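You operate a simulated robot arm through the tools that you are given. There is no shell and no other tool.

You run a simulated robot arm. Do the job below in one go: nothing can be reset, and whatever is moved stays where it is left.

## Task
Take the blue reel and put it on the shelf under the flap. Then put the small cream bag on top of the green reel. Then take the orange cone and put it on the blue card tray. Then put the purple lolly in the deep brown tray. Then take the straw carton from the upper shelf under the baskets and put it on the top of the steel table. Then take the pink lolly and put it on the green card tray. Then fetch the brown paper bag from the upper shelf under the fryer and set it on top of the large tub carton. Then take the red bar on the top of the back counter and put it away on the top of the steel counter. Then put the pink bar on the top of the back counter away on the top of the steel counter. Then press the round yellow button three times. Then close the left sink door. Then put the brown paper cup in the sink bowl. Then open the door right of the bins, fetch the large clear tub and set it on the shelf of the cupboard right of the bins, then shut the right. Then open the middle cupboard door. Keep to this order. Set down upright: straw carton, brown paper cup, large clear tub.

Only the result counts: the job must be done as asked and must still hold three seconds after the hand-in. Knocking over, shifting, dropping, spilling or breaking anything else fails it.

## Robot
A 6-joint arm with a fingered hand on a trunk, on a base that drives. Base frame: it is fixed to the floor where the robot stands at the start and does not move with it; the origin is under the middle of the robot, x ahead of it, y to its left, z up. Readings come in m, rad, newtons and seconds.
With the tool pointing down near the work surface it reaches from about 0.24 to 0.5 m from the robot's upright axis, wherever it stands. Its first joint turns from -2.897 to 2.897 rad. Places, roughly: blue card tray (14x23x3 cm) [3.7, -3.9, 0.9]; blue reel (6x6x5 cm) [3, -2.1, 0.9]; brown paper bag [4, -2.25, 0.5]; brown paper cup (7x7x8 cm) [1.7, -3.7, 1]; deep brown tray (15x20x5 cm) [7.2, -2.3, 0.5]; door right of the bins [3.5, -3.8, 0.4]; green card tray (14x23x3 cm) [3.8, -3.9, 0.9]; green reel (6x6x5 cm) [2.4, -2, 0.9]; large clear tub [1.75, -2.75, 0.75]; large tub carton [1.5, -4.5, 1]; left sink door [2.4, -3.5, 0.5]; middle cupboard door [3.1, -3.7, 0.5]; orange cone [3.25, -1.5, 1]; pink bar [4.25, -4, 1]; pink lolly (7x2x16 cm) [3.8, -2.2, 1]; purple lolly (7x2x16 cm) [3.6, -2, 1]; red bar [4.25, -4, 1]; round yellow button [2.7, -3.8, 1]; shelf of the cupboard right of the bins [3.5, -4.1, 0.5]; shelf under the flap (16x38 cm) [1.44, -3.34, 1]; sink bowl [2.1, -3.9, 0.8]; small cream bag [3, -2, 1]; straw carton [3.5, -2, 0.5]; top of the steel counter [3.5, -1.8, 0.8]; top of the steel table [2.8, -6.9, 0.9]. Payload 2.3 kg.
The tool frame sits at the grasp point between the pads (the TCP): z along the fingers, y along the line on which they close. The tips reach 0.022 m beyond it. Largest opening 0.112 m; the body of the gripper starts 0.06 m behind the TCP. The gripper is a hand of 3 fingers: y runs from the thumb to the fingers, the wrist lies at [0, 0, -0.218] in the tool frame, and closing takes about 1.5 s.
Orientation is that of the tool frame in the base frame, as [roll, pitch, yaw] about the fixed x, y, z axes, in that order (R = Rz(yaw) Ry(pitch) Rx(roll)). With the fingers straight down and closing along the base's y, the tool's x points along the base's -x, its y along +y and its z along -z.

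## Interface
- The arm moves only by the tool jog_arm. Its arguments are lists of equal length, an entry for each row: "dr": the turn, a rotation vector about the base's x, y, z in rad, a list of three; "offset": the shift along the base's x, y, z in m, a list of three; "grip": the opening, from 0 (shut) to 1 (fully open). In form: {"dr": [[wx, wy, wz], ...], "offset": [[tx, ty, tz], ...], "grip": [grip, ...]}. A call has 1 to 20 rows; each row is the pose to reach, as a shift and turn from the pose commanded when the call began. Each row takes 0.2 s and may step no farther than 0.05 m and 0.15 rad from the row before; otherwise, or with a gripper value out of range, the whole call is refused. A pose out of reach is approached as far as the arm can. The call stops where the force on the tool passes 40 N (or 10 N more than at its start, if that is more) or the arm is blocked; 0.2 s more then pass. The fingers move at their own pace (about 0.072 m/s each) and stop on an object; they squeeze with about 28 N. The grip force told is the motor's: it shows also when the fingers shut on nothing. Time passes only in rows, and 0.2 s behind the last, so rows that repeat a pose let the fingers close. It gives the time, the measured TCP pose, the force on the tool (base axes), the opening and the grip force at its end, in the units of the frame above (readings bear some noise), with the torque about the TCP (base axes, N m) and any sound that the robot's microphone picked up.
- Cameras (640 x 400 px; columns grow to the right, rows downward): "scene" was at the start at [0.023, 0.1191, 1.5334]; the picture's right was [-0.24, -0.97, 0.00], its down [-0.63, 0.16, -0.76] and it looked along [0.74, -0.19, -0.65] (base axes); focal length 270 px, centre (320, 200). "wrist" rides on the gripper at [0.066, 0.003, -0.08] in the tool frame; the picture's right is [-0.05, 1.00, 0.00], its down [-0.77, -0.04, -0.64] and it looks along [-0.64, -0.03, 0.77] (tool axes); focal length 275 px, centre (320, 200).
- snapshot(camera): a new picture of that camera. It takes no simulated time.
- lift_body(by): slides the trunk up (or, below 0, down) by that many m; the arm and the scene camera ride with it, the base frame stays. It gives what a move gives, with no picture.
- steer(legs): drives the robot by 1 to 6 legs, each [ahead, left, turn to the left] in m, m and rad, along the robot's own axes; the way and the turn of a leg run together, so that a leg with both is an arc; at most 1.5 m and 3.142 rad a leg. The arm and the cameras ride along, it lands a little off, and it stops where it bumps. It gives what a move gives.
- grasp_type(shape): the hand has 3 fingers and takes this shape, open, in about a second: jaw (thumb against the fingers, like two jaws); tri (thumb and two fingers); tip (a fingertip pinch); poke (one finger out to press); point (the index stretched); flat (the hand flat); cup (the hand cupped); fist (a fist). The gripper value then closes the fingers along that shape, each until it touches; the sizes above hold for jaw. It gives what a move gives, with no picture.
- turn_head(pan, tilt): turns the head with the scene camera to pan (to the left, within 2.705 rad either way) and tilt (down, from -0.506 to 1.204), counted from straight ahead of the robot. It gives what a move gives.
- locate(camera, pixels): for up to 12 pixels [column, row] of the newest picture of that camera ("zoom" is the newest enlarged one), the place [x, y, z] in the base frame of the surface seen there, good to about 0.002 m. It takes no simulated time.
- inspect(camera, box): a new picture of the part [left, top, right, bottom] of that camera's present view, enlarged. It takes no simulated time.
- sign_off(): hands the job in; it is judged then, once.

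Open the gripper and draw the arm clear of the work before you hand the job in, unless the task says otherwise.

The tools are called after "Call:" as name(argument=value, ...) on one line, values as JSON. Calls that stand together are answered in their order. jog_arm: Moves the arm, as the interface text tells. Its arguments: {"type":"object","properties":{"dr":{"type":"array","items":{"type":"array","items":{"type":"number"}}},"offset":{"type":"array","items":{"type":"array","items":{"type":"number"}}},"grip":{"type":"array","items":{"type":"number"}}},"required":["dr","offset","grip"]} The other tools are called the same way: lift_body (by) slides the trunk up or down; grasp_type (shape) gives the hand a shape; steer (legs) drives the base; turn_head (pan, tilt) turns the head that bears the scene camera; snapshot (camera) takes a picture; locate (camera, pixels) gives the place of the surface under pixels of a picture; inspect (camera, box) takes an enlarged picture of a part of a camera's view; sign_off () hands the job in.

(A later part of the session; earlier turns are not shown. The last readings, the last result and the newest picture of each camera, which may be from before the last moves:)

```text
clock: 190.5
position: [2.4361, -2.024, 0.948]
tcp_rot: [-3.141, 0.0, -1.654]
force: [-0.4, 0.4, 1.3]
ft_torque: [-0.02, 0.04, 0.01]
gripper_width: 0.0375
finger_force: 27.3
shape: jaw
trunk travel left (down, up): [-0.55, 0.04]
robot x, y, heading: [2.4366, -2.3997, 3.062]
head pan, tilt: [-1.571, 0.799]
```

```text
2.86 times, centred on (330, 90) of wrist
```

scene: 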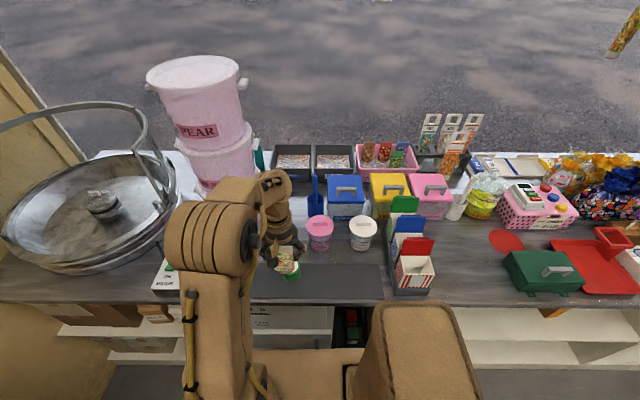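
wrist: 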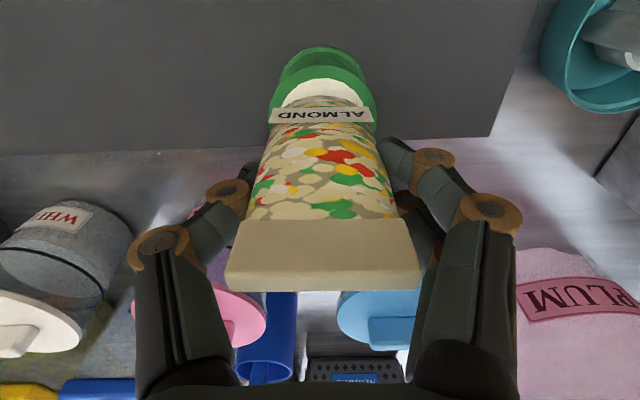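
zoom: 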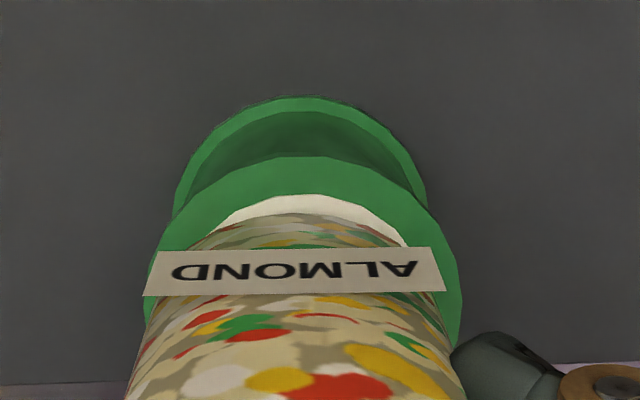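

Force shows a first touch (+1.3 N). I lower 2 mm more and release slowly.

Call:
jog_arm(dr=[[0, 0, 0], [0, 0, 0]], offset=[[0, 0, -0.001], [0, 0, -0.002]], grip=[0, 0])

Call:
jog_arm(dr=[[0, 0, 0], [0, 0, 0], [0, 0, 0], [0, 0, 0]], offset=[[0, 0, 0], [0, 0, 0], [0, 0, 0], [0, 0, 0]], grip=[0.4, 0.5, 0.62, 0.62])

Call:
snapshot(camera="wrist")

```text
clock: 191.1
position: [2.4353, -2.0253, 0.9451]
tcp_rot: [3.141, 0.003, -1.652]
force: [-1.0, 3.1, 16.2]
ft_torque: [0.02, 0.08, -0.01]
gripper_width: 0.0377
finger_force: 28.2
shape: jaw
trunk travel left (down, up): [-0.55, 0.04]
robot x, y, heading: [2.435, -2.4001, 3.063]
head pan, tilt: [-1.571, 0.799]
```

```text
clock: 192.1
position: [2.4355, -2.0249, 0.9436]
tcp_rot: [3.141, -0.002, -1.654]
force: [-0.2, 0.3, -0.1]
ft_torque: [0.03, 0.03, 0.02]
gripper_width: 0.0689
finger_force: 0.2
shape: jaw
trunk travel left (down, up): [-0.55, 0.04]
robot x, y, heading: [2.4345, -2.4011, 3.061]
head pan, tilt: [-1.571, 0.799]
```

```text
taken
```

wrist: 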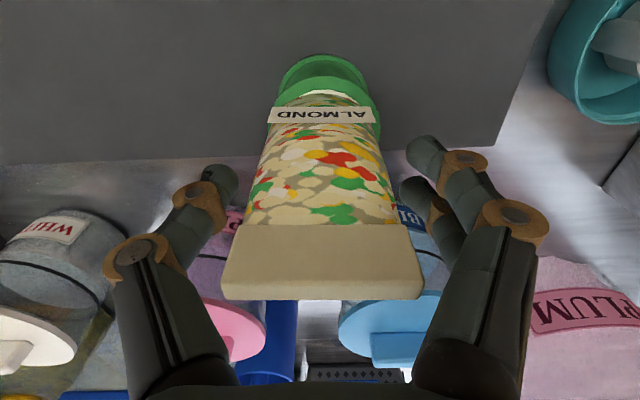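

The bag stands by itself on the green reel. I raise the hand straight up and pull back.

Call:
jog_arm(dr=[[0, 0, 0], [0, 0, 0], [0, 0, 0], [0, 0, 0], [0, 0, 0], [0, 0, 0], [0, 0, 0]], offset=[[0, 0, 0.03], [0, 0, 0.07], [0, 0, 0.11], [0, 0, 0.15], [0, -0.04, 0.18], [0, -0.07, 0.21], [0, -0.1, 0.22]], grip=[0.62, 0.62, 0.62, 0.62, 0.62, 0.62, 0.62])

Call:
snapshot(camera="wrist")

```text
clock: 193.7
position: [2.4372, -2.1256, 1.165]
tcp_rot: [3.141, 0.0, -1.655]
force: [0.1, 0.5, -1.0]
ft_torque: [0.0, -0.01, 0.01]
gripper_width: 0.069
finger_force: 0.0
shape: jaw
trunk travel left (down, up): [-0.55, 0.04]
robot x, y, heading: [2.4358, -2.4003, 3.063]
head pan, tilt: [-1.571, 0.799]
```

```text
taken
```

wrist: 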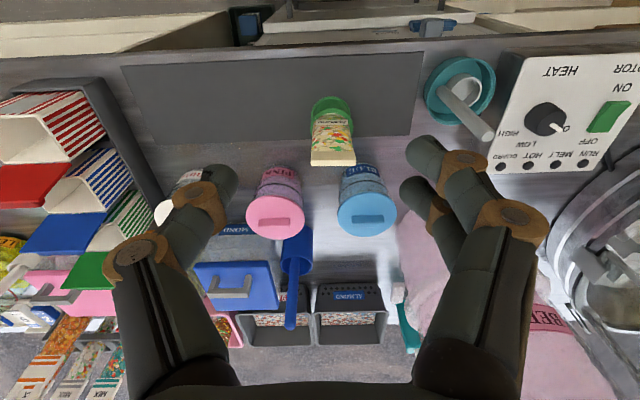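

Next the orange cone. I look at the cone rack from here.

Call:
steer(legs=[[0, 0.2, 0], [-0.55, 0, 0]])

Call:
turn_head(pan=-1.75, tilt=0.5)

Call:
snapshot(camera="scene")

Call:
inspect(camera="scene", box=[300, 100, 460, 240])

```text
clock: 198.0
position: [2.9719, -2.3668, 1.1645]
tcp_rot: [-3.141, -0.002, -1.651]
force: [0.9, -0.3, -0.1]
ft_torque: [0.02, 0.05, 0.03]
gripper_width: 0.069
finger_force: 0.1
shape: jaw
trunk travel left (down, up): [-0.55, 0.04]
robot x, y, heading: [2.9689, -2.6414, 3.061]
head pan, tilt: [-1.571, 0.799]
```

```text
clock: 198.8
position: [2.9714, -2.3672, 1.1655]
tcp_rot: [3.141, -0.001, -1.652]
force: [0.0, -0.4, 0.6]
ft_torque: [-0.01, 0.06, -0.04]
gripper_width: 0.069
finger_force: 0.1
shape: jaw
trunk travel left (down, up): [-0.55, 0.04]
robot x, y, heading: [2.9659, -2.6416, 3.071]
head pan, tilt: [-1.751, 0.499]
```

```text
taken
```

scene: 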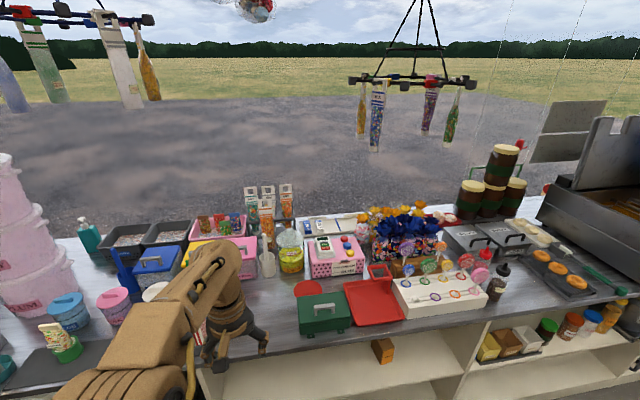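

```text
2.86 times, centred on (380, 170) of scene
```

zoom: 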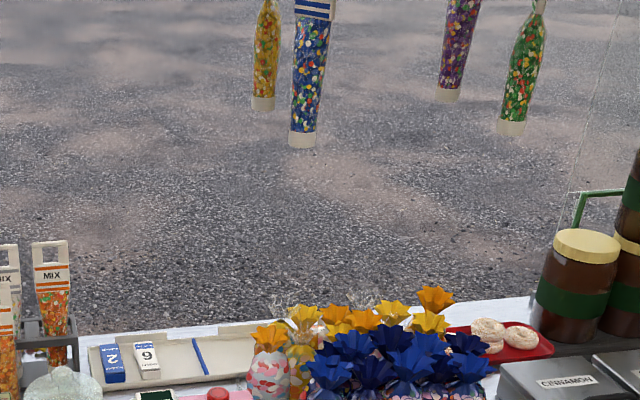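

Call:
inspect(camera="scene", box=[235, 170, 315, 250])

Call:
locate(camera="zoom", pixels=[[120, 120], [120, 150], [270, 130], [240, 220], [240, 180], [160, 230], [250, 300], [420, 130], [400, 190], [410, 250], [410, 300], [300, 340]])

```text
5.00 times, centred on (275, 210) of scene
```

zoom: 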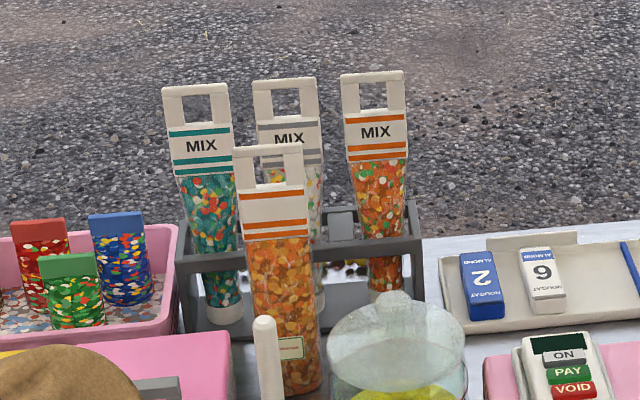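

```text
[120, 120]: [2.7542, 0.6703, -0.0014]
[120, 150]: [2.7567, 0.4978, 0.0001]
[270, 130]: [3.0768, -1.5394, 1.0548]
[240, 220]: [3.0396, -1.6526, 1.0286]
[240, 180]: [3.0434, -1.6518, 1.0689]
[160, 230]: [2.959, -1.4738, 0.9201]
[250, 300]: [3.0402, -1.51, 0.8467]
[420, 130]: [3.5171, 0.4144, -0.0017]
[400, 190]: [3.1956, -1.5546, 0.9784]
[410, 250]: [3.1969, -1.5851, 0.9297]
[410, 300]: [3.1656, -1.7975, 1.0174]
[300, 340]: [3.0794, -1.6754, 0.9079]
```

The target is the rack cone with orange bands at zoom (375,200), world ≈(3.19,−1.55); the loose unlabelled one at (280,270) is not at the named place. It's reachable only from the outside, so I fold the arm to the front and drive out backwards.

Call:
jog_arm(dr=[[0, 0, 0.131], [0, 0, 0.262], [0, 0, 0.393], [0, 0, 0.524], [0, 0, 0.654], [0, 0, 0.785], [0, 0, 0.916], [0, 0, 1.047], [0, 0, 1.178], [0, 0, 1.309], [0, 0, 1.44], [0, 0, 1.571]], offset=[[-0.035, -0.001, 0], [-0.068, -0.006, 0], [-0.101, -0.016, 0], [-0.133, -0.031, 0], [-0.162, -0.048, 0], [-0.189, -0.07, 0], [-0.213, -0.094, 0], [-0.234, -0.122, 0], [-0.251, -0.151, 0], [-0.265, -0.183, 0], [-0.274, -0.216, 0], [-0.279, -0.25, 0]], grip=[0.85, 0.85, 0.85, 0.85, 0.85, 0.85, 0.85, 0.85, 0.85, 0.85, 0.85, 0.85])

Call:
steer(legs=[[-1.25, 0.16, 0], [-1.1, -0.02, 0]])

```text
clock: 201.4
position: [2.6936, -2.6181, 1.1652]
tcp_rot: [-3.141, -0.001, -0.08]
force: [0.2, 0.2, -0.3]
ft_torque: [0.04, -0.02, -0.05]
gripper_width: 0.0952
finger_force: 0.1
shape: jaw
trunk travel left (down, up): [-0.55, 0.04]
robot x, y, heading: [2.9691, -2.6421, 3.07]
head pan, tilt: [-1.751, 0.499]
```

```text
clock: 213.0
position: [5.0283, -2.9263, 1.165]
tcp_rot: [3.141, -0.002, -0.069]
force: [0.4, 0.1, -0.3]
ft_torque: [0.03, 0.0, -0.02]
gripper_width: 0.0949
finger_force: 0.0
shape: jaw
trunk travel left (down, up): [-0.55, 0.04]
robot x, y, heading: [5.3075, -2.9475, 3.074]
head pan, tilt: [-1.751, 0.499]
```

In the doorway and centred; I continue out.

Call:
steer(legs=[[-1.1, 0.038, 0], [-1.5, 0.0, 0]])

Call:
turn_head(pan=-1.2, tilt=0.5)

Call:
snapshot(camera="scene")

Call:
locate(camera="scene", pixels=[[100, 250], [150, 250], [200, 250], [250, 250], [300, 250], [350, 250], [300, 200], [350, 200], [400, 200], [250, 200], [200, 200], [300, 300]])

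```text
clock: 225.8
position: [7.6323, -3.1346, 1.166]
tcp_rot: [3.14, -0.001, -0.076]
force: [-1.0, -0.2, -0.5]
ft_torque: [0.05, -0.02, -0.01]
gripper_width: 0.0951
finger_force: 0.2
shape: jaw
trunk travel left (down, up): [-0.55, 0.04]
robot x, y, heading: [7.9053, -3.1563, 3.074]
head pan, tilt: [-1.751, 0.499]
```

```text
clock: 226.7
position: [7.6327, -3.1343, 1.1648]
tcp_rot: [3.141, -0.003, -0.074]
force: [-0.6, 0.4, 0.4]
ft_torque: [-0.03, -0.03, 0.0]
gripper_width: 0.0951
finger_force: 0.0
shape: jaw
trunk travel left (down, up): [-0.55, 0.04]
robot x, y, heading: [7.9118, -3.1579, 3.069]
head pan, tilt: [-1.201, 0.499]
```

```text
taken
```

scene: 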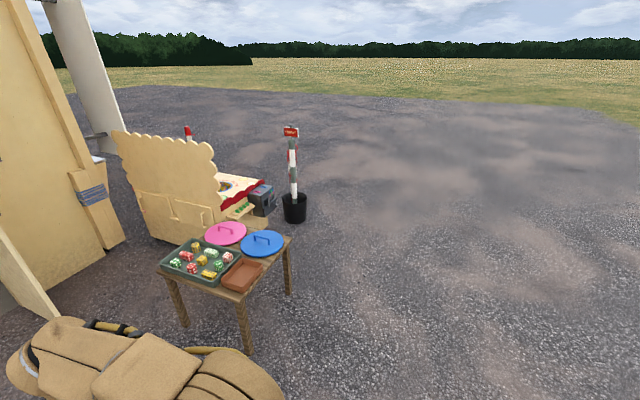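

```text
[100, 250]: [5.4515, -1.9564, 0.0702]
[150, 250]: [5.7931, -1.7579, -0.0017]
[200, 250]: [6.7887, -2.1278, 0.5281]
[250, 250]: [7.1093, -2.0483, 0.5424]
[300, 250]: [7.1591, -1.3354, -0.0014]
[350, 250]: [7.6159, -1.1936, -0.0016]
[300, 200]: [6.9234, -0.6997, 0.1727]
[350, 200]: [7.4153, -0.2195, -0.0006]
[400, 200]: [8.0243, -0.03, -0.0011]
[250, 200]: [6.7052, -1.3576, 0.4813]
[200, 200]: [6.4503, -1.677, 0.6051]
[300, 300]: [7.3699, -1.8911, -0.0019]
```

The way is clear. I drive around the prize stand and pot sign to the front of the stall.

Call:
steer(legs=[[0, -1.5, 0], [0, -1.5, 0], [1.5, 0, 0], [1.5, 0, 0], [1.5, 0, 0]])

Call:
turn_head(pan=1.3, tilt=0.4)

Call:
snapshot(camera="scene")

```text
clock: 262.2
position: [3.3382, 0.0391, 1.1647]
tcp_rot: [-3.141, -0.002, -0.044]
force: [0.1, 0.0, 0.5]
ft_torque: [-0.01, 0.0, 0.0]
gripper_width: 0.0953
finger_force: 0.0
shape: jaw
trunk travel left (down, up): [-0.55, 0.04]
robot x, y, heading: [3.617, 0.0265, 3.102]
head pan, tilt: [-1.201, 0.499]
```

```text
clock: 264.5
position: [3.3387, 0.0383, 1.1647]
tcp_rot: [3.14, -0.002, -0.043]
force: [-0.7, 0.3, 0.2]
ft_torque: [-0.03, 0.02, -0.01]
gripper_width: 0.0951
finger_force: 0.3
shape: jaw
trunk travel left (down, up): [-0.55, 0.04]
robot x, y, heading: [3.6225, 0.026, 3.103]
head pan, tilt: [1.3, 0.4]
```

```text
taken
```

scene: 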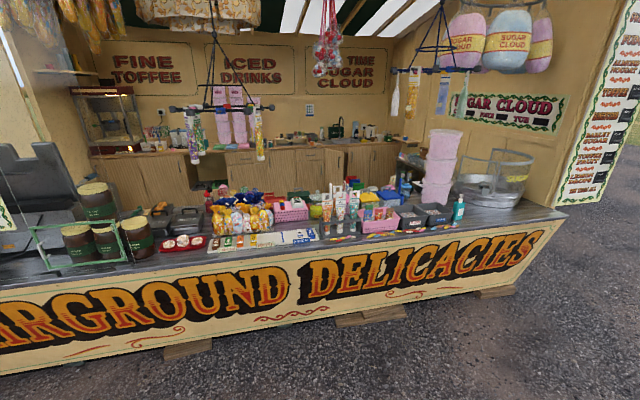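

I approach the counter front to y≈−0.85.

Call:
steer(legs=[[0.38, 0.85, -0.04]])

Call:
turn_head(pan=1.57, tilt=0.8)

Call:
snapshot(camera="scene")

Call:
locate(camera="scene", pixels=[[320, 250], [320, 270], [320, 300], [320, 340], [200, 270], [450, 270], [320, 380], [200, 350]])

```text
clock: 269.4
position: [2.9072, -0.7758, 1.1657]
tcp_rot: [-3.14, -0.003, -0.087]
force: [-0.2, -0.4, 0.2]
ft_torque: [0.01, 0.02, 0.02]
gripper_width: 0.0952
finger_force: 0.0
shape: jaw
trunk travel left (down, up): [-0.55, 0.04]
robot x, y, heading: [3.1844, -0.8038, 3.058]
head pan, tilt: [1.3, 0.4]
```

```text
clock: 270.3
position: [2.9068, -0.7761, 1.166]
tcp_rot: [3.141, -0.003, -0.089]
force: [0.0, -0.8, -0.3]
ft_torque: [0.01, 0.01, -0.04]
gripper_width: 0.0951
finger_force: 0.1
shape: jaw
trunk travel left (down, up): [-0.55, 0.04]
robot x, y, heading: [3.188, -0.8013, 3.061]
head pan, tilt: [1.571, 0.799]
```

```text
taken
```

scene: 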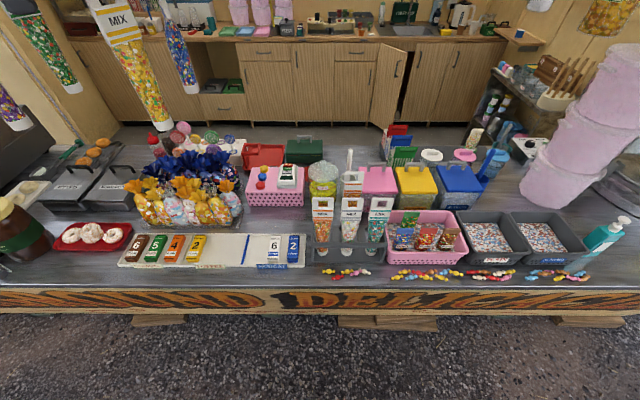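

```text
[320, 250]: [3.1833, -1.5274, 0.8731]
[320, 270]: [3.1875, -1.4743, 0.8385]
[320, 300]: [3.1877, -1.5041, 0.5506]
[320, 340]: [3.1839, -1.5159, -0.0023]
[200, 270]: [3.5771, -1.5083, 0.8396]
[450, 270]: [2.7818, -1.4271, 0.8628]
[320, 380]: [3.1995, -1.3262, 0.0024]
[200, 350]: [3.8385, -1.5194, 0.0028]
```

Cones seen from outside: orange band at (323,215), grey (350,215), teal (378,215). I zoom and locate.

Call:
inspect(camera="scene", box=[290, 140, 410, 290])

Call:
locate(camera="zoom", pixels=[[175, 180], [155, 170], [198, 170], [175, 165], [175, 200], [170, 240], [160, 262], [250, 180], [320, 180], [130, 260], [130, 290], [400, 290]])

```text
2.67 times, centred on (350, 215) of scene
```

zoom: 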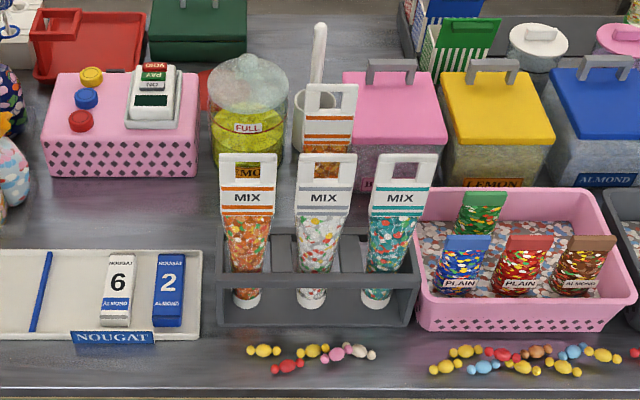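

```text
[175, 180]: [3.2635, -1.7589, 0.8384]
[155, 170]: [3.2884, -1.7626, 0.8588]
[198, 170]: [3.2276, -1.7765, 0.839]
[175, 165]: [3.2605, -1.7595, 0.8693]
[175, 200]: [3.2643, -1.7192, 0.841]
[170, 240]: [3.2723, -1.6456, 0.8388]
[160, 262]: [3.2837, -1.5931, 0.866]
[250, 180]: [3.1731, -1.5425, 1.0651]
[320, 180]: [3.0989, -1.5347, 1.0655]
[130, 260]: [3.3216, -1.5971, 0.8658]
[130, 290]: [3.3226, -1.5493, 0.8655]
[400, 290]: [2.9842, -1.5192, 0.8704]
```

I locate points on the orange cone: header (247,160–210), body, bottom cap (246,298), and the rack bars.

Call:
locate(camera="zoom", pixels=[[247, 158], [225, 165], [272, 165], [247, 198], [224, 205], [272, 205], [247, 240], [246, 290], [246, 300], [246, 275], [300, 160], [300, 320]])

Call:
inspect(camera="scene", box=[360, 0, 640, 180])

```text
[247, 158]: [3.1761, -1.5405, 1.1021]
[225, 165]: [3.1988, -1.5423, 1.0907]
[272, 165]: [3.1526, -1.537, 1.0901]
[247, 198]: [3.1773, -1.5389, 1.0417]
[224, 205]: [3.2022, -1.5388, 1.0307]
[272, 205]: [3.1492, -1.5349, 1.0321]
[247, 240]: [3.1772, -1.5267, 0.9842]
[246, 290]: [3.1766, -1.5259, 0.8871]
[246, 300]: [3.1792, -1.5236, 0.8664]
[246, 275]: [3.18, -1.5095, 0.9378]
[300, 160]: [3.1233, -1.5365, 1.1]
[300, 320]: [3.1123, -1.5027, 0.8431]
```

```text
2.22 times, centred on (500, 90) of scene
```

zoom: 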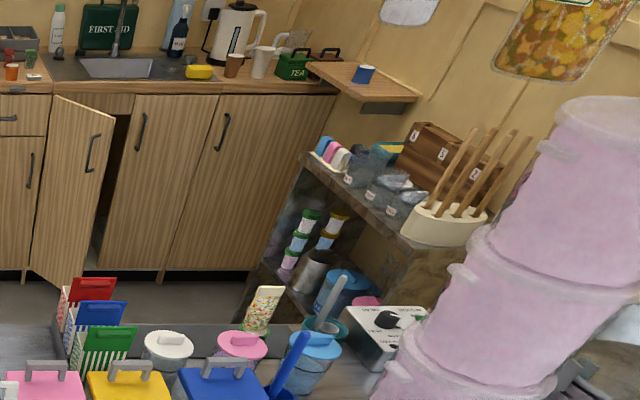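

The cone's header spans x 3.150–3.202 at y≈−1.539, z 1.03–1.105. I raise the trunk fully, and swing the arm to the left (toward the counter), keeping the hand closing across the thin header.

Call:
lift_body(by=0.04)

Call:
jog_arm(dr=[[0, 0, 0], [0, 0, 0], [0, 0, 0], [0, 0, 0], [0, 0, 0], [0, 0, 0], [0, 0, 0], [0, 0, 0], [0, 0, 0], [0, 0, 0]], offset=[[-0.0004, -0.044, 0], [0.006, -0.087, 0.01], [0.019, -0.129, 0.02], [0.039, -0.169, 0.03], [0.064, -0.204, 0.03], [0.095, -0.236, 0.03], [0.13, -0.262, 0.03], [0.17, -0.282, 0.03], [0.211, -0.296, 0.03], [0.2545, -0.303, 0.03]], grip=[0.85, 0.85, 0.85, 0.85, 0.85, 0.85, 0.85, 0.85, 0.85, 0.85])

Call:
snapshot(camera="scene")

Call:
snapshot(camera="wrist")

```text
clock: 271.1
position: [2.9065, -0.7766, 1.2063]
tcp_rot: [3.141, -0.001, -0.087]
force: [-0.9, 0.0, 0.1]
ft_torque: [0.03, -0.02, 0.01]
gripper_width: 0.0949
finger_force: 0.1
shape: jaw
trunk travel left (down, up): [-0.59, 0.0]
robot x, y, heading: [3.1839, -0.8033, 3.057]
head pan, tilt: [1.571, 0.799]
```

```text
clock: 273.3
position: [3.1622, -1.0804, 1.2351]
tcp_rot: [3.141, 0.0, -0.09]
force: [-0.3, 1.0, 0.7]
ft_torque: [-0.02, 0.01, -0.02]
gripper_width: 0.0951
finger_force: 0.0
shape: jaw
trunk travel left (down, up): [-0.59, 0.0]
robot x, y, heading: [3.1846, -0.8049, 3.056]
head pan, tilt: [1.571, 0.799]
```

```text
taken
```

scene: 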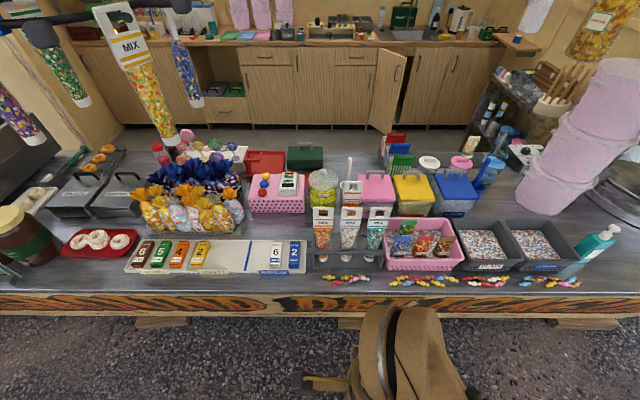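

```text
taken
```

wrist: 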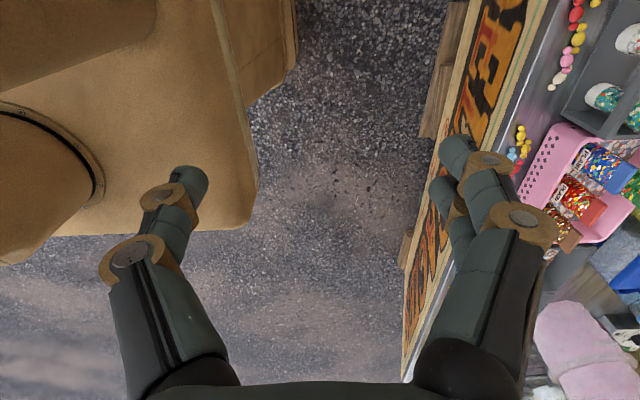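

I sidle the base 0.38 m toward the counter.

Call:
steer(legs=[[-0.02, 0.38, 0]])

Call:
snapshot(camera="wrist")

Call:
snapshot(camera="scene")

```text
clock: 275.7
position: [3.1503, -1.4586, 1.2345]
tcp_rot: [3.141, -0.002, -0.086]
force: [0.1, -0.8, 0.6]
ft_torque: [0.01, 0.02, 0.02]
gripper_width: 0.0947
finger_force: 0.1
shape: jaw
trunk travel left (down, up): [-0.59, 0.0]
robot x, y, heading: [3.1729, -1.1806, 3.062]
head pan, tilt: [1.571, 0.799]
```

```text
taken
```

wrist: 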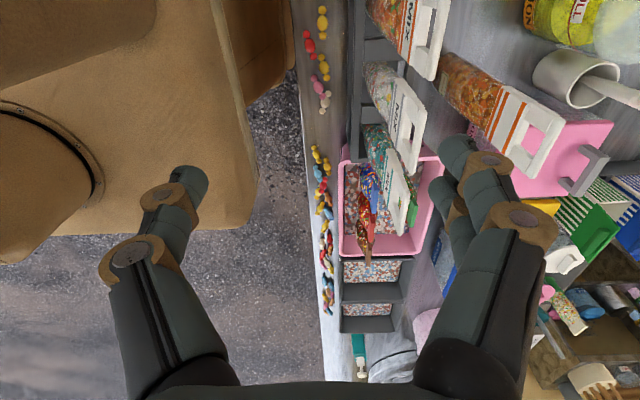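

```text
taken
```

scene: 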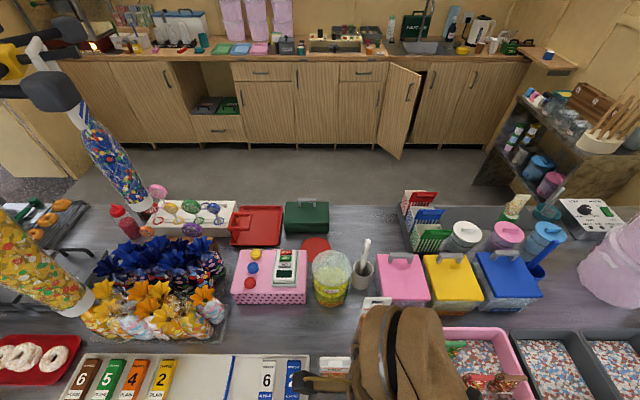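

I check how near the hanging cones are to the head, and locate the cone header from the wrist camera.

Call:
locate(camera="scene", pixels=[[60, 90], [110, 150], [30, 50], [50, 270]])

Call:
locate(camera="wrist", pixels=[[432, 10], [440, 40], [425, 75], [410, 45], [422, 100], [415, 170], [540, 140], [400, 110]])

```text
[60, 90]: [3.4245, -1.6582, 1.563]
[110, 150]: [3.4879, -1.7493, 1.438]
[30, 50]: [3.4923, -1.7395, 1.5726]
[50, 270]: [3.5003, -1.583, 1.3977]
```

```text
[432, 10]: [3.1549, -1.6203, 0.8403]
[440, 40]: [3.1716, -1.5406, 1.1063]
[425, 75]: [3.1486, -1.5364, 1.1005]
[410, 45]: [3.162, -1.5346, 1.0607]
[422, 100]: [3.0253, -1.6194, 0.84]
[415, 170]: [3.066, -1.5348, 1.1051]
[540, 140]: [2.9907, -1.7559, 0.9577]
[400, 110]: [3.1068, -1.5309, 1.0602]
```

Header centre is (3.1765,−1.538). I move over it and descend to z≈1.072.

Call:
jog_arm(dr=[[0, 0, 0], [0, 0, 0], [0, 0, 0], [0, 0, 0], [0, 0, 0], [0, 0, 0]], offset=[[0.013, -0.04, 0], [0.026, -0.08, 0], [0.026, -0.08, -0.04], [0.026, -0.08, -0.08], [0.026, -0.08, -0.12], [0.026, -0.08, -0.145]], grip=[0.85, 0.85, 0.85, 0.85, 0.85, 0.85])

Call:
snapshot(camera="wrist")

```text
clock: 277.1
position: [3.1771, -1.538, 1.0901]
tcp_rot: [-3.141, -0.002, -0.087]
force: [-1.3, -0.8, 0.0]
ft_torque: [-0.01, 0.02, -0.01]
gripper_width: 0.095
finger_force: 0.1
shape: jaw
trunk travel left (down, up): [-0.59, 0.0]
robot x, y, heading: [3.1733, -1.1805, 3.063]
head pan, tilt: [1.571, 0.799]
```

```text
taken
```

wrist: 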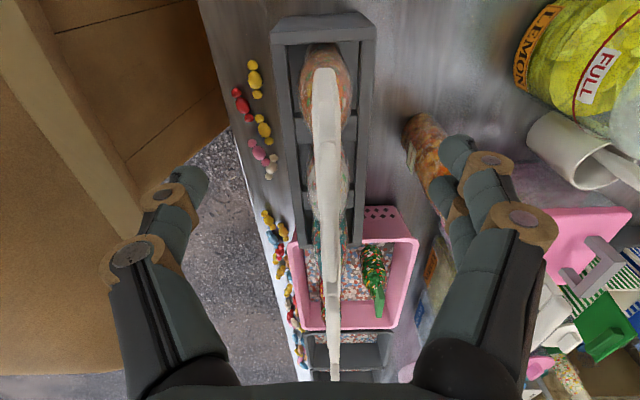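

The hand may be off along x: the orange header appears at (325,100). I check by locating along the header line.

Call:
locate(camera="wrist", pixels=[[325, 75], [327, 110], [327, 140], [328, 165], [328, 205], [330, 230], [331, 260], [332, 290], [333, 350]])

Call:
inspect(camera="wrist", box=[260, 20, 400, 390])

```text
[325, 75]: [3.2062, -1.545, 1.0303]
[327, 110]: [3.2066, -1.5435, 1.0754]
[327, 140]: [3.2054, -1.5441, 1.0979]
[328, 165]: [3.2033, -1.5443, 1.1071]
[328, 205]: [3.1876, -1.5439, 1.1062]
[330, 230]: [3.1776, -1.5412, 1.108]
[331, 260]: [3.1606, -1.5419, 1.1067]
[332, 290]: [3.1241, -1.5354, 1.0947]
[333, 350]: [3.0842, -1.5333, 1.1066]
```

```text
1.08 times, centred on (330, 205) of wrist (not enlarged: the box is as wide or as high as the picture)
```

zoom: 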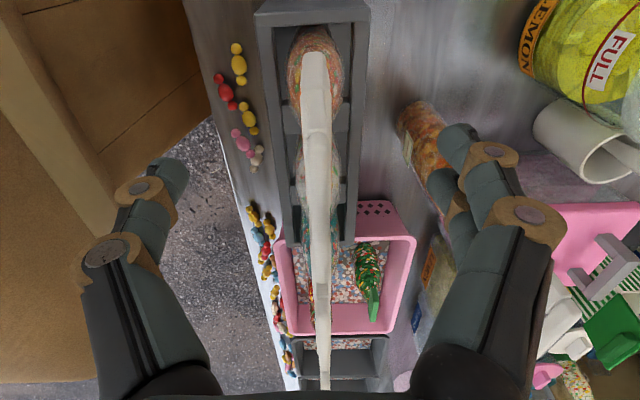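

The header is centred along x (row 230 ↔ x 3.178) and sits at y≈−1.5415. I shift 3 mm, lower 2 cm, and close.

Call:
jog_arm(dr=[[0, 0, 0], [0, 0, 0], [0, 0, 0], [0, 0, 0], [0, 0, 0], [0, 0, 0], [0, 0, 0], [0, 0, 0], [0, 0, 0], [0, 0, 0]], offset=[[0.001, -0.003, -0.01], [0.001, -0.003, -0.02], [0.001, -0.003, -0.02], [0.001, -0.003, -0.02], [0.001, -0.003, -0.02], [0.001, -0.003, -0.02], [0.001, -0.003, -0.02], [0.001, -0.003, -0.02], [0.001, -0.003, -0.02], [0.001, -0.003, -0.02]], grip=[0.85, 0.85, 0.5, 0.2, 0, 0, 0, 0, 0, 0])

Call:
snapshot(camera="wrist")

```text
clock: 279.3
position: [3.1777, -1.5399, 1.0703]
tcp_rot: [3.142, -0.004, -0.083]
force: [-1.2, -0.2, 0.2]
ft_torque: [-0.03, 0.02, 0.0]
gripper_width: 0.0066
finger_force: 28.2
shape: jaw
trunk travel left (down, up): [-0.59, 0.0]
robot x, y, heading: [3.1725, -1.1806, 3.06]
head pan, tilt: [1.571, 0.799]
```

```text
taken
```

wrist: 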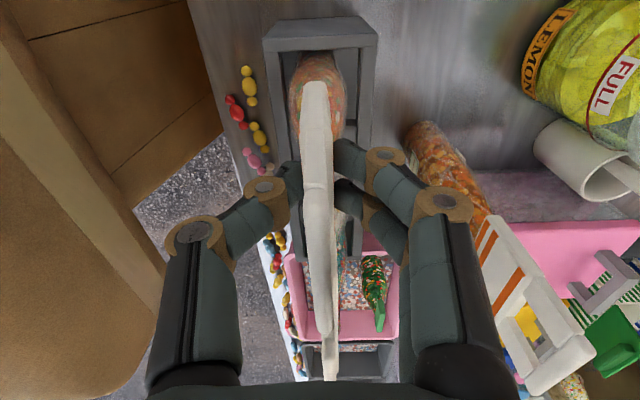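

The header is gripped (6.6 mm). I lift straight up 0.15 m.

Call:
jog_arm(dr=[[0, 0, 0], [0, 0, 0], [0, 0, 0], [0, 0, 0], [0, 0, 0], [0, 0, 0]], offset=[[0, 0, 0.02], [0, 0, 0.05], [0, 0, 0.08], [0, 0, 0.11], [0, 0, 0.14], [0, 0, 0.16]], grip=[0, 0, 0, 0, 0, 0])

Call:
snapshot(camera="wrist")

Call:
snapshot(camera="scene")

```text
clock: 280.7
position: [3.1796, -1.54, 1.2301]
tcp_rot: [3.14, -0.002, -0.085]
force: [-0.5, -0.3, -1.8]
ft_torque: [0.03, -0.01, -0.01]
gripper_width: 0.0065
finger_force: 28.0
shape: jaw
trunk travel left (down, up): [-0.59, 0.0]
robot x, y, heading: [3.1735, -1.1796, 3.062]
head pan, tilt: [1.571, 0.799]
```

```text
taken
```

wrist: 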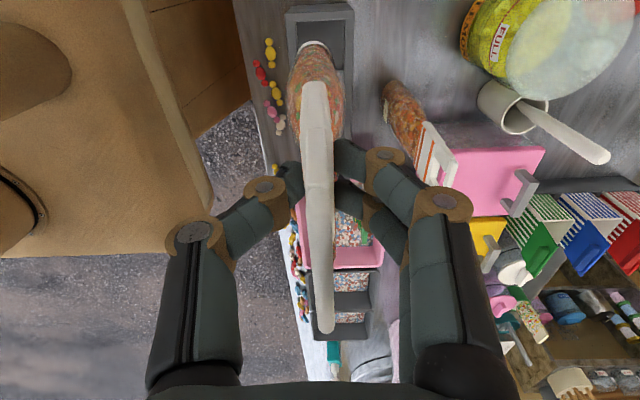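

```text
taken
```

scene: 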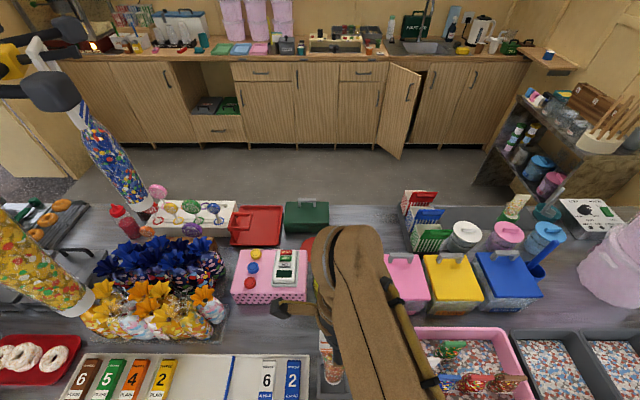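

The cone is out of the rack. I back the base away from the counter and swing the arm to the front.

Call:
steer(legs=[[0, -0.5, 0]])

Call:
jog_arm(dr=[[0, 0, 0], [0, 0, 0], [0, 0, 0], [0, 0, 0], [0, 0, 0], [0, 0, 0], [0, 0, 0], [0, 0, 0], [0, 0, 0], [0, 0, 0], [0, 0, 0], [0, 0, 0]], offset=[[0, 0.04, 0], [-0.01, 0.08, 0], [-0.05, 0.1, 0], [-0.09, 0.115, 0], [-0.13, 0.135, 0], [-0.165, 0.16, 0], [-0.2, 0.19, 0], [-0.23, 0.225, 0], [-0.255, 0.265, 0], [-0.275, 0.305, 0], [-0.285, 0.345, 0], [-0.29, 0.38, 0]], grip=[0, 0, 0, 0, 0, 0, 0, 0, 0, 0, 0, 0])

Call:
snapshot(camera="wrist")

```text
clock: 283.6
position: [3.2181, -1.0398, 1.2297]
tcp_rot: [-3.141, -0.002, -0.084]
force: [-0.1, -1.0, -1.2]
ft_torque: [-0.05, 0.01, 0.0]
gripper_width: 0.0064
finger_force: 27.6
shape: jaw
trunk travel left (down, up): [-0.59, 0.0]
robot x, y, heading: [3.2137, -0.6789, 3.068]
head pan, tilt: [1.571, 0.799]
```

```text
clock: 286.2
position: [2.9298, -0.6591, 1.2295]
tcp_rot: [3.14, -0.002, -0.084]
force: [0.2, -0.5, -1.3]
ft_torque: [-0.03, -0.02, 0.03]
gripper_width: 0.0064
finger_force: 27.9
shape: jaw
trunk travel left (down, up): [-0.59, 0.0]
robot x, y, heading: [3.212, -0.6816, 3.065]
head pan, tilt: [1.571, 0.799]
```

```text
taken
```

wrist: 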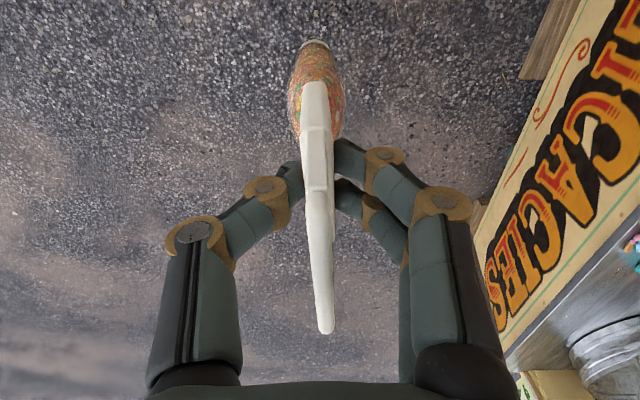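

Cone still held. I drive back around the prize stand to the doorway side.

Call:
steer(legs=[[0, -1.03, 0], [-1.5, 0, 0], [-1.5, 0, 0], [-1.5, 0, 0], [-0.45, 0, 0]])

Call:
steer(legs=[[0, 1.5, 0], [0, 1.45, 0]])

Call:
turn_head(pan=0, tilt=0.5)

Call:
snapshot(camera="scene")

```text
clock: 315.0
position: [7.9604, -0.0812, 1.2304]
tcp_rot: [3.14, -0.002, -0.101]
force: [0.6, 0.1, -1.5]
ft_torque: [-0.03, 0.0, 0.01]
gripper_width: 0.0063
finger_force: 28.2
shape: jaw
trunk travel left (down, up): [-0.59, 0.0]
robot x, y, heading: [8.245, -0.1081, 3.047]
head pan, tilt: [1.571, 0.799]
```

```text
clock: 329.2
position: [7.6952, -3.0162, 1.2289]
tcp_rot: [-3.141, 0.0, -0.084]
force: [1.0, -0.7, -1.6]
ft_torque: [0.02, 0.03, 0.02]
gripper_width: 0.0063
finger_force: 28.2
shape: jaw
trunk travel left (down, up): [-0.59, 0.0]
robot x, y, heading: [7.9811, -3.0364, 3.063]
head pan, tilt: [1.571, 0.799]
```

```text
clock: 330.9
position: [7.696, -3.0164, 1.2296]
tcp_rot: [3.141, -0.001, -0.085]
force: [-0.2, -0.5, -0.9]
ft_torque: [0.0, -0.01, -0.04]
gripper_width: 0.0066
finger_force: 27.9
shape: jaw
trunk travel left (down, up): [-0.59, 0.0]
robot x, y, heading: [7.9818, -3.0353, 3.059]
head pan, tilt: [0.0, 0.499]
```

```text
taken
```

scene: 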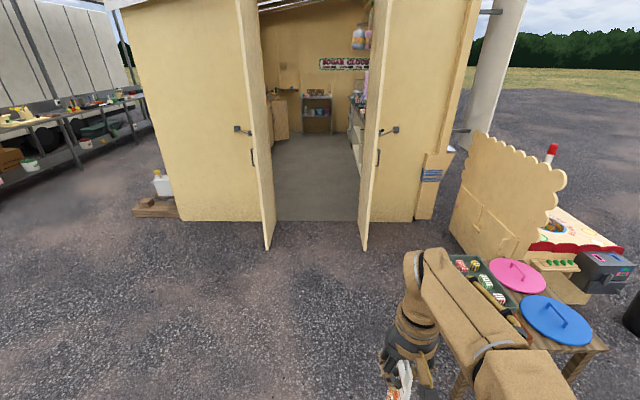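

I drive back in through the doorway to x≈4.3.

Call:
steer(legs=[[1.372, 0.157, 0]])

Call:
steer(legs=[[1.3, -0.01, 0], [1.0, 0.07, 0]])

Call:
turn_head(pan=1.2, tilt=0.6)

Call:
snapshot(camera="scene")

```text
clock: 337.7
position: [6.3331, -3.0696, 1.2304]
tcp_rot: [-3.141, -0.002, -0.081]
force: [-0.2, -0.5, -1.2]
ft_torque: [-0.02, 0.03, -0.03]
gripper_width: 0.0062
finger_force: 27.9
shape: jaw
trunk travel left (down, up): [-0.59, 0.0]
robot x, y, heading: [6.6161, -3.0865, 3.064]
head pan, tilt: [0.0, 0.499]
```

```text
clock: 348.9
position: [4.0562, -2.9209, 1.2301]
tcp_rot: [3.14, 0.0, -0.105]
force: [-0.2, 0.4, -1.6]
ft_torque: [0.02, -0.05, 0.02]
gripper_width: 0.0063
finger_force: 28.5
shape: jaw
trunk travel left (down, up): [-0.59, 0.0]
robot x, y, heading: [4.3393, -2.9478, 3.041]
head pan, tilt: [0.0, 0.499]
```

```text
clock: 350.3
position: [4.0577, -2.9223, 1.2309]
tcp_rot: [-3.141, -0.003, -0.104]
force: [-0.5, -0.5, -1.1]
ft_torque: [0.03, 0.02, 0.01]
gripper_width: 0.0064
finger_force: 27.8
shape: jaw
trunk travel left (down, up): [-0.59, 0.0]
robot x, y, heading: [4.3387, -2.949, 3.046]
head pan, tilt: [1.201, 0.6]
```

```text
taken
```

scene: 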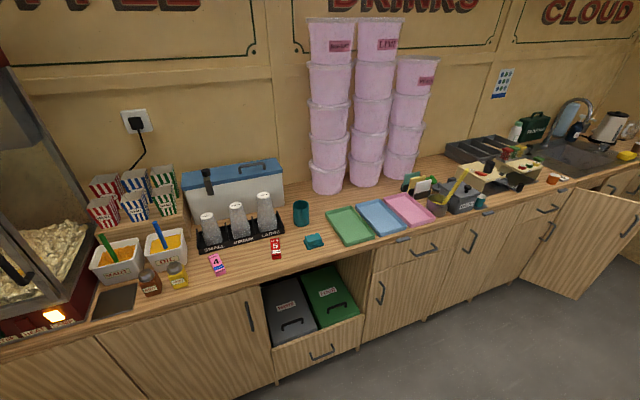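

The blue card tray is at (381,217). I locate its corners and centre.

Call:
locate(camera="scene", pixels=[[381, 217], [358, 204], [388, 200], [407, 229], [376, 236], [392, 245], [350, 226], [410, 208], [329, 168], [398, 165], [325, 240], [440, 205]])

Call:
inspect(camera="scene", box=[310, 160, 490, 260])

```text
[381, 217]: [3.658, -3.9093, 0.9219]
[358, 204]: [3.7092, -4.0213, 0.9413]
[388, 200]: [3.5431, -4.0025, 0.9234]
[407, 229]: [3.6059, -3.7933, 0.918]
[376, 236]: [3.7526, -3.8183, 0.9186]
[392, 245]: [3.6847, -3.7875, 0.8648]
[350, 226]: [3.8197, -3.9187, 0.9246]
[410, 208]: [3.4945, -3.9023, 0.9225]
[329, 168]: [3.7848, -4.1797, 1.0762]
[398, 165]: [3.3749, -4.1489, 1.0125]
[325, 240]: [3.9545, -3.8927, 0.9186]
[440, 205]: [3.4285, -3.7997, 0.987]
```

```text
3.56 times, centred on (400, 210) of scene
```

zoom: 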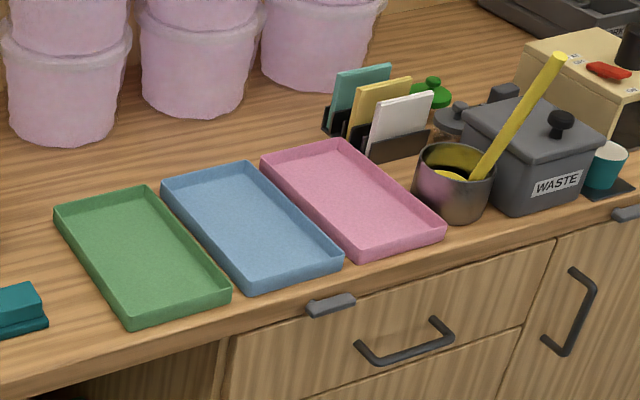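

Blue tray floor centre ≈(3.655,−3.91,0.922). I drive ahead to x≈3.7, swing the arm left, then approach the counter.

Call:
steer(legs=[[0.63, 0.15, 0.012]])

Call:
jog_arm(dr=[[0, 0, 0], [0, 0, 0], [0, 0, 0], [0, 0, 0], [0, 0, 0], [0, 0, 0], [0, 0, 0], [0, 0, 0], [0, 0, 0], [0, 0, 0]], offset=[[-0.0004, -0.044, 0], [0.006, -0.087, 0], [0.019, -0.129, 0], [0.039, -0.169, 0], [0.064, -0.204, 0], [0.095, -0.236, 0], [0.13, -0.262, 0], [0.17, -0.282, 0], [0.211, -0.296, 0], [0.2545, -0.303, 0]], grip=[0, 0, 0, 0, 0, 0, 0, 0, 0, 0])

```text
clock: 353.9
position: [3.4147, -3.0174, 1.2304]
tcp_rot: [3.141, -0.003, -0.087]
force: [0.2, 0.2, -0.8]
ft_torque: [-0.01, 0.0, -0.02]
gripper_width: 0.0064
finger_force: 28.1
shape: jaw
trunk travel left (down, up): [-0.59, 0.0]
robot x, y, heading: [3.699, -3.0429, 3.059]
head pan, tilt: [1.201, 0.6]
```

```text
clock: 356.1
position: [3.6701, -3.3224, 1.2309]
tcp_rot: [-3.14, 0.002, -0.092]
force: [0.3, -0.2, -1.0]
ft_torque: [0.0, 0.02, 0.03]
gripper_width: 0.0064
finger_force: 28.6
shape: jaw
trunk travel left (down, up): [-0.59, 0.0]
robot x, y, heading: [3.7002, -3.0389, 3.056]
head pan, tilt: [1.201, 0.6]
```

Now I sidle 0.46 m to the left, up to the back counter.

Call:
steer(legs=[[0, 0.46, 0]])

Call:
turn_head(pan=1.57, tilt=0.9)

Call:
snapshot(camera="scene")

Call:
snapshot(camera="wrist")

```text
clock: 358.9
position: [3.6303, -3.7806, 1.2305]
tcp_rot: [-3.14, -0.002, -0.089]
force: [1.3, 0.2, -0.8]
ft_torque: [-0.02, 0.0, -0.03]
gripper_width: 0.0063
finger_force: 27.7
shape: jaw
trunk travel left (down, up): [-0.59, 0.0]
robot x, y, heading: [3.659, -3.4951, 3.059]
head pan, tilt: [1.201, 0.6]
```

```text
clock: 359.8
position: [3.6313, -3.7808, 1.2294]
tcp_rot: [-3.141, -0.001, -0.087]
force: [0.8, 0.5, -1.0]
ft_torque: [-0.01, -0.03, -0.02]
gripper_width: 0.0062
finger_force: 28.0
shape: jaw
trunk travel left (down, up): [-0.59, 0.0]
robot x, y, heading: [3.6584, -3.5, 3.059]
head pan, tilt: [1.571, 0.901]
```

```text
taken
```

scene: 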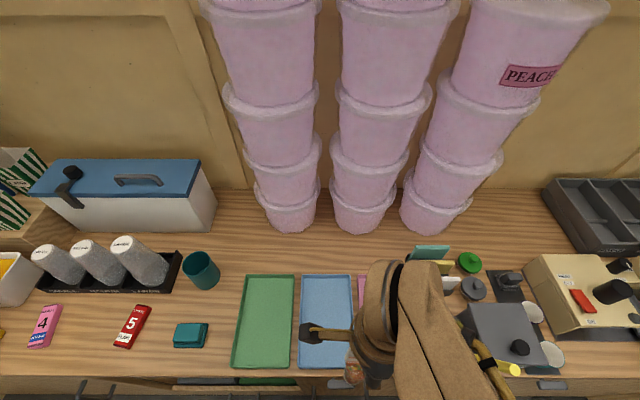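

```text
taken
```

wrist: 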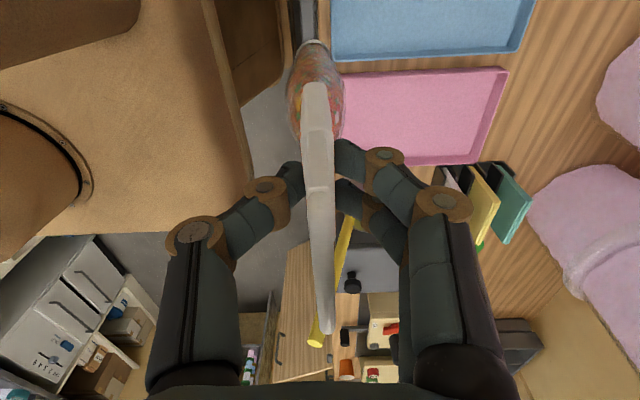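

I locate the blue tray interior corners now.

Call:
locate(camera="scene", pixels=[[305, 280], [347, 280], [304, 362], [325, 300], [325, 355], [240, 360], [290, 280], [265, 320], [285, 225], [365, 225]])

```text
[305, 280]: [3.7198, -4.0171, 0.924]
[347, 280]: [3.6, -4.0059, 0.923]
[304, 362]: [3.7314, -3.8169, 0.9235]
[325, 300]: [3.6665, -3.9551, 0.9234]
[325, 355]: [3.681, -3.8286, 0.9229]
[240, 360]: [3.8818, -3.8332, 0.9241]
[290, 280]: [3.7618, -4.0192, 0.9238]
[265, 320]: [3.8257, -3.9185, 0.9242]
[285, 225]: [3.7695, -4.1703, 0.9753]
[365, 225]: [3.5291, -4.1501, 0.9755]
```

Tray interior spans x 3.60–3.725, y −3.81…−4.02. I extend over (3.665,−3.90) and lower to just above the tray.

Call:
jog_arm(dr=[[0, 0, 0], [0, 0, 0], [0, 0, 0], [0, 0, 0], [0, 0, 0]], offset=[[0.012, -0.04, -0.01], [0.024, -0.08, -0.025], [0.034, -0.119, -0.04], [0.034, -0.119, -0.06], [0.034, -0.119, -0.075]], grip=[0, 0, 0, 0, 0])

Call:
snapshot(camera="wrist")

Call:
snapshot(camera="scene")

```text
clock: 360.9
position: [3.6633, -3.9005, 1.1549]
tcp_rot: [-3.141, -0.002, -0.091]
force: [-0.4, 0.5, -1.5]
ft_torque: [-0.03, -0.02, -0.01]
gripper_width: 0.0062
finger_force: 27.8
shape: jaw
out of reach, approached as far as the arm can: row 3
trunk travel left (down, up): [-0.59, 0.0]
robot x, y, heading: [3.6603, -3.4982, 3.06]
head pan, tilt: [1.571, 0.901]
```

```text
taken
```

wrist: 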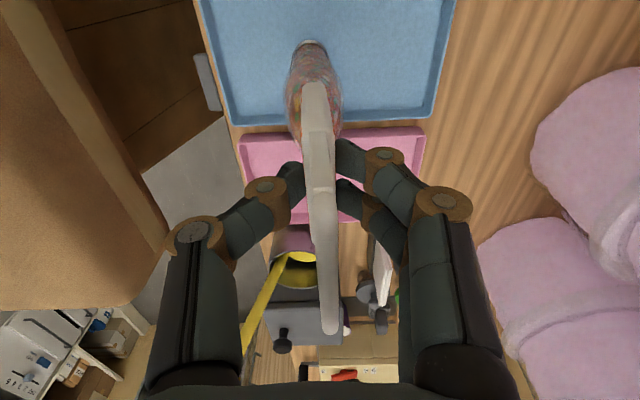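

```text
taken
```

scene: 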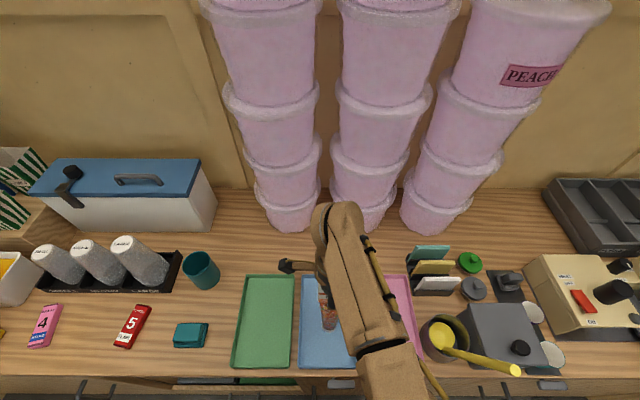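

The cone bottom is within the tray at (330,320). I lower in small steps to feel the contact.

Call:
jog_arm(dr=[[0, 0, 0], [0, 0, 0], [0, 0, 0]], offset=[[0, 0, -0.003], [0, 0, -0.006], [0, 0, -0.008]], grip=[0, 0, 0])

Call:
inspect(camera="scene", box=[270, 240, 390, 380])

```text
clock: 361.8
position: [3.6643, -3.8991, 1.1476]
tcp_rot: [3.142, -0.003, -0.089]
force: [-0.7, -0.2, 0.5]
ft_torque: [-0.02, -0.04, 0.02]
gripper_width: 0.0064
finger_force: 28.7
shape: jaw
trunk travel left (down, up): [-0.59, 0.0]
robot x, y, heading: [3.6583, -3.5022, 3.062]
head pan, tilt: [1.571, 0.901]
```

```text
2.86 times, centred on (330, 310) of scene
```

zoom: 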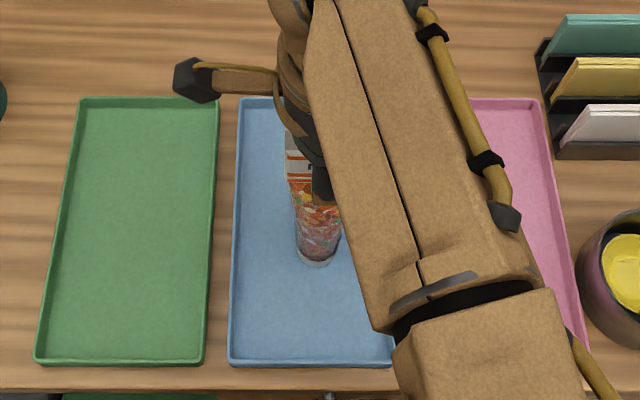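

Force went to +0.5 N, perhaps touching. I go on in 1 mm steps.

Call:
jog_arm(dr=[[0, 0, 0], [0, 0, 0]], offset=[[0, 0, -0.001], [0, 0, -0.002]], grip=[0, 0])

```text
clock: 362.4
position: [3.6638, -3.8986, 1.1472]
tcp_rot: [3.137, -0.003, -0.089]
force: [0.4, 0.2, 12.5]
ft_torque: [-0.02, -0.01, -0.04]
gripper_width: 0.0066
finger_force: 27.5
shape: jaw
trunk travel left (down, up): [-0.59, 0.0]
robot x, y, heading: [3.6571, -3.4951, 3.06]
head pan, tilt: [1.571, 0.901]
```

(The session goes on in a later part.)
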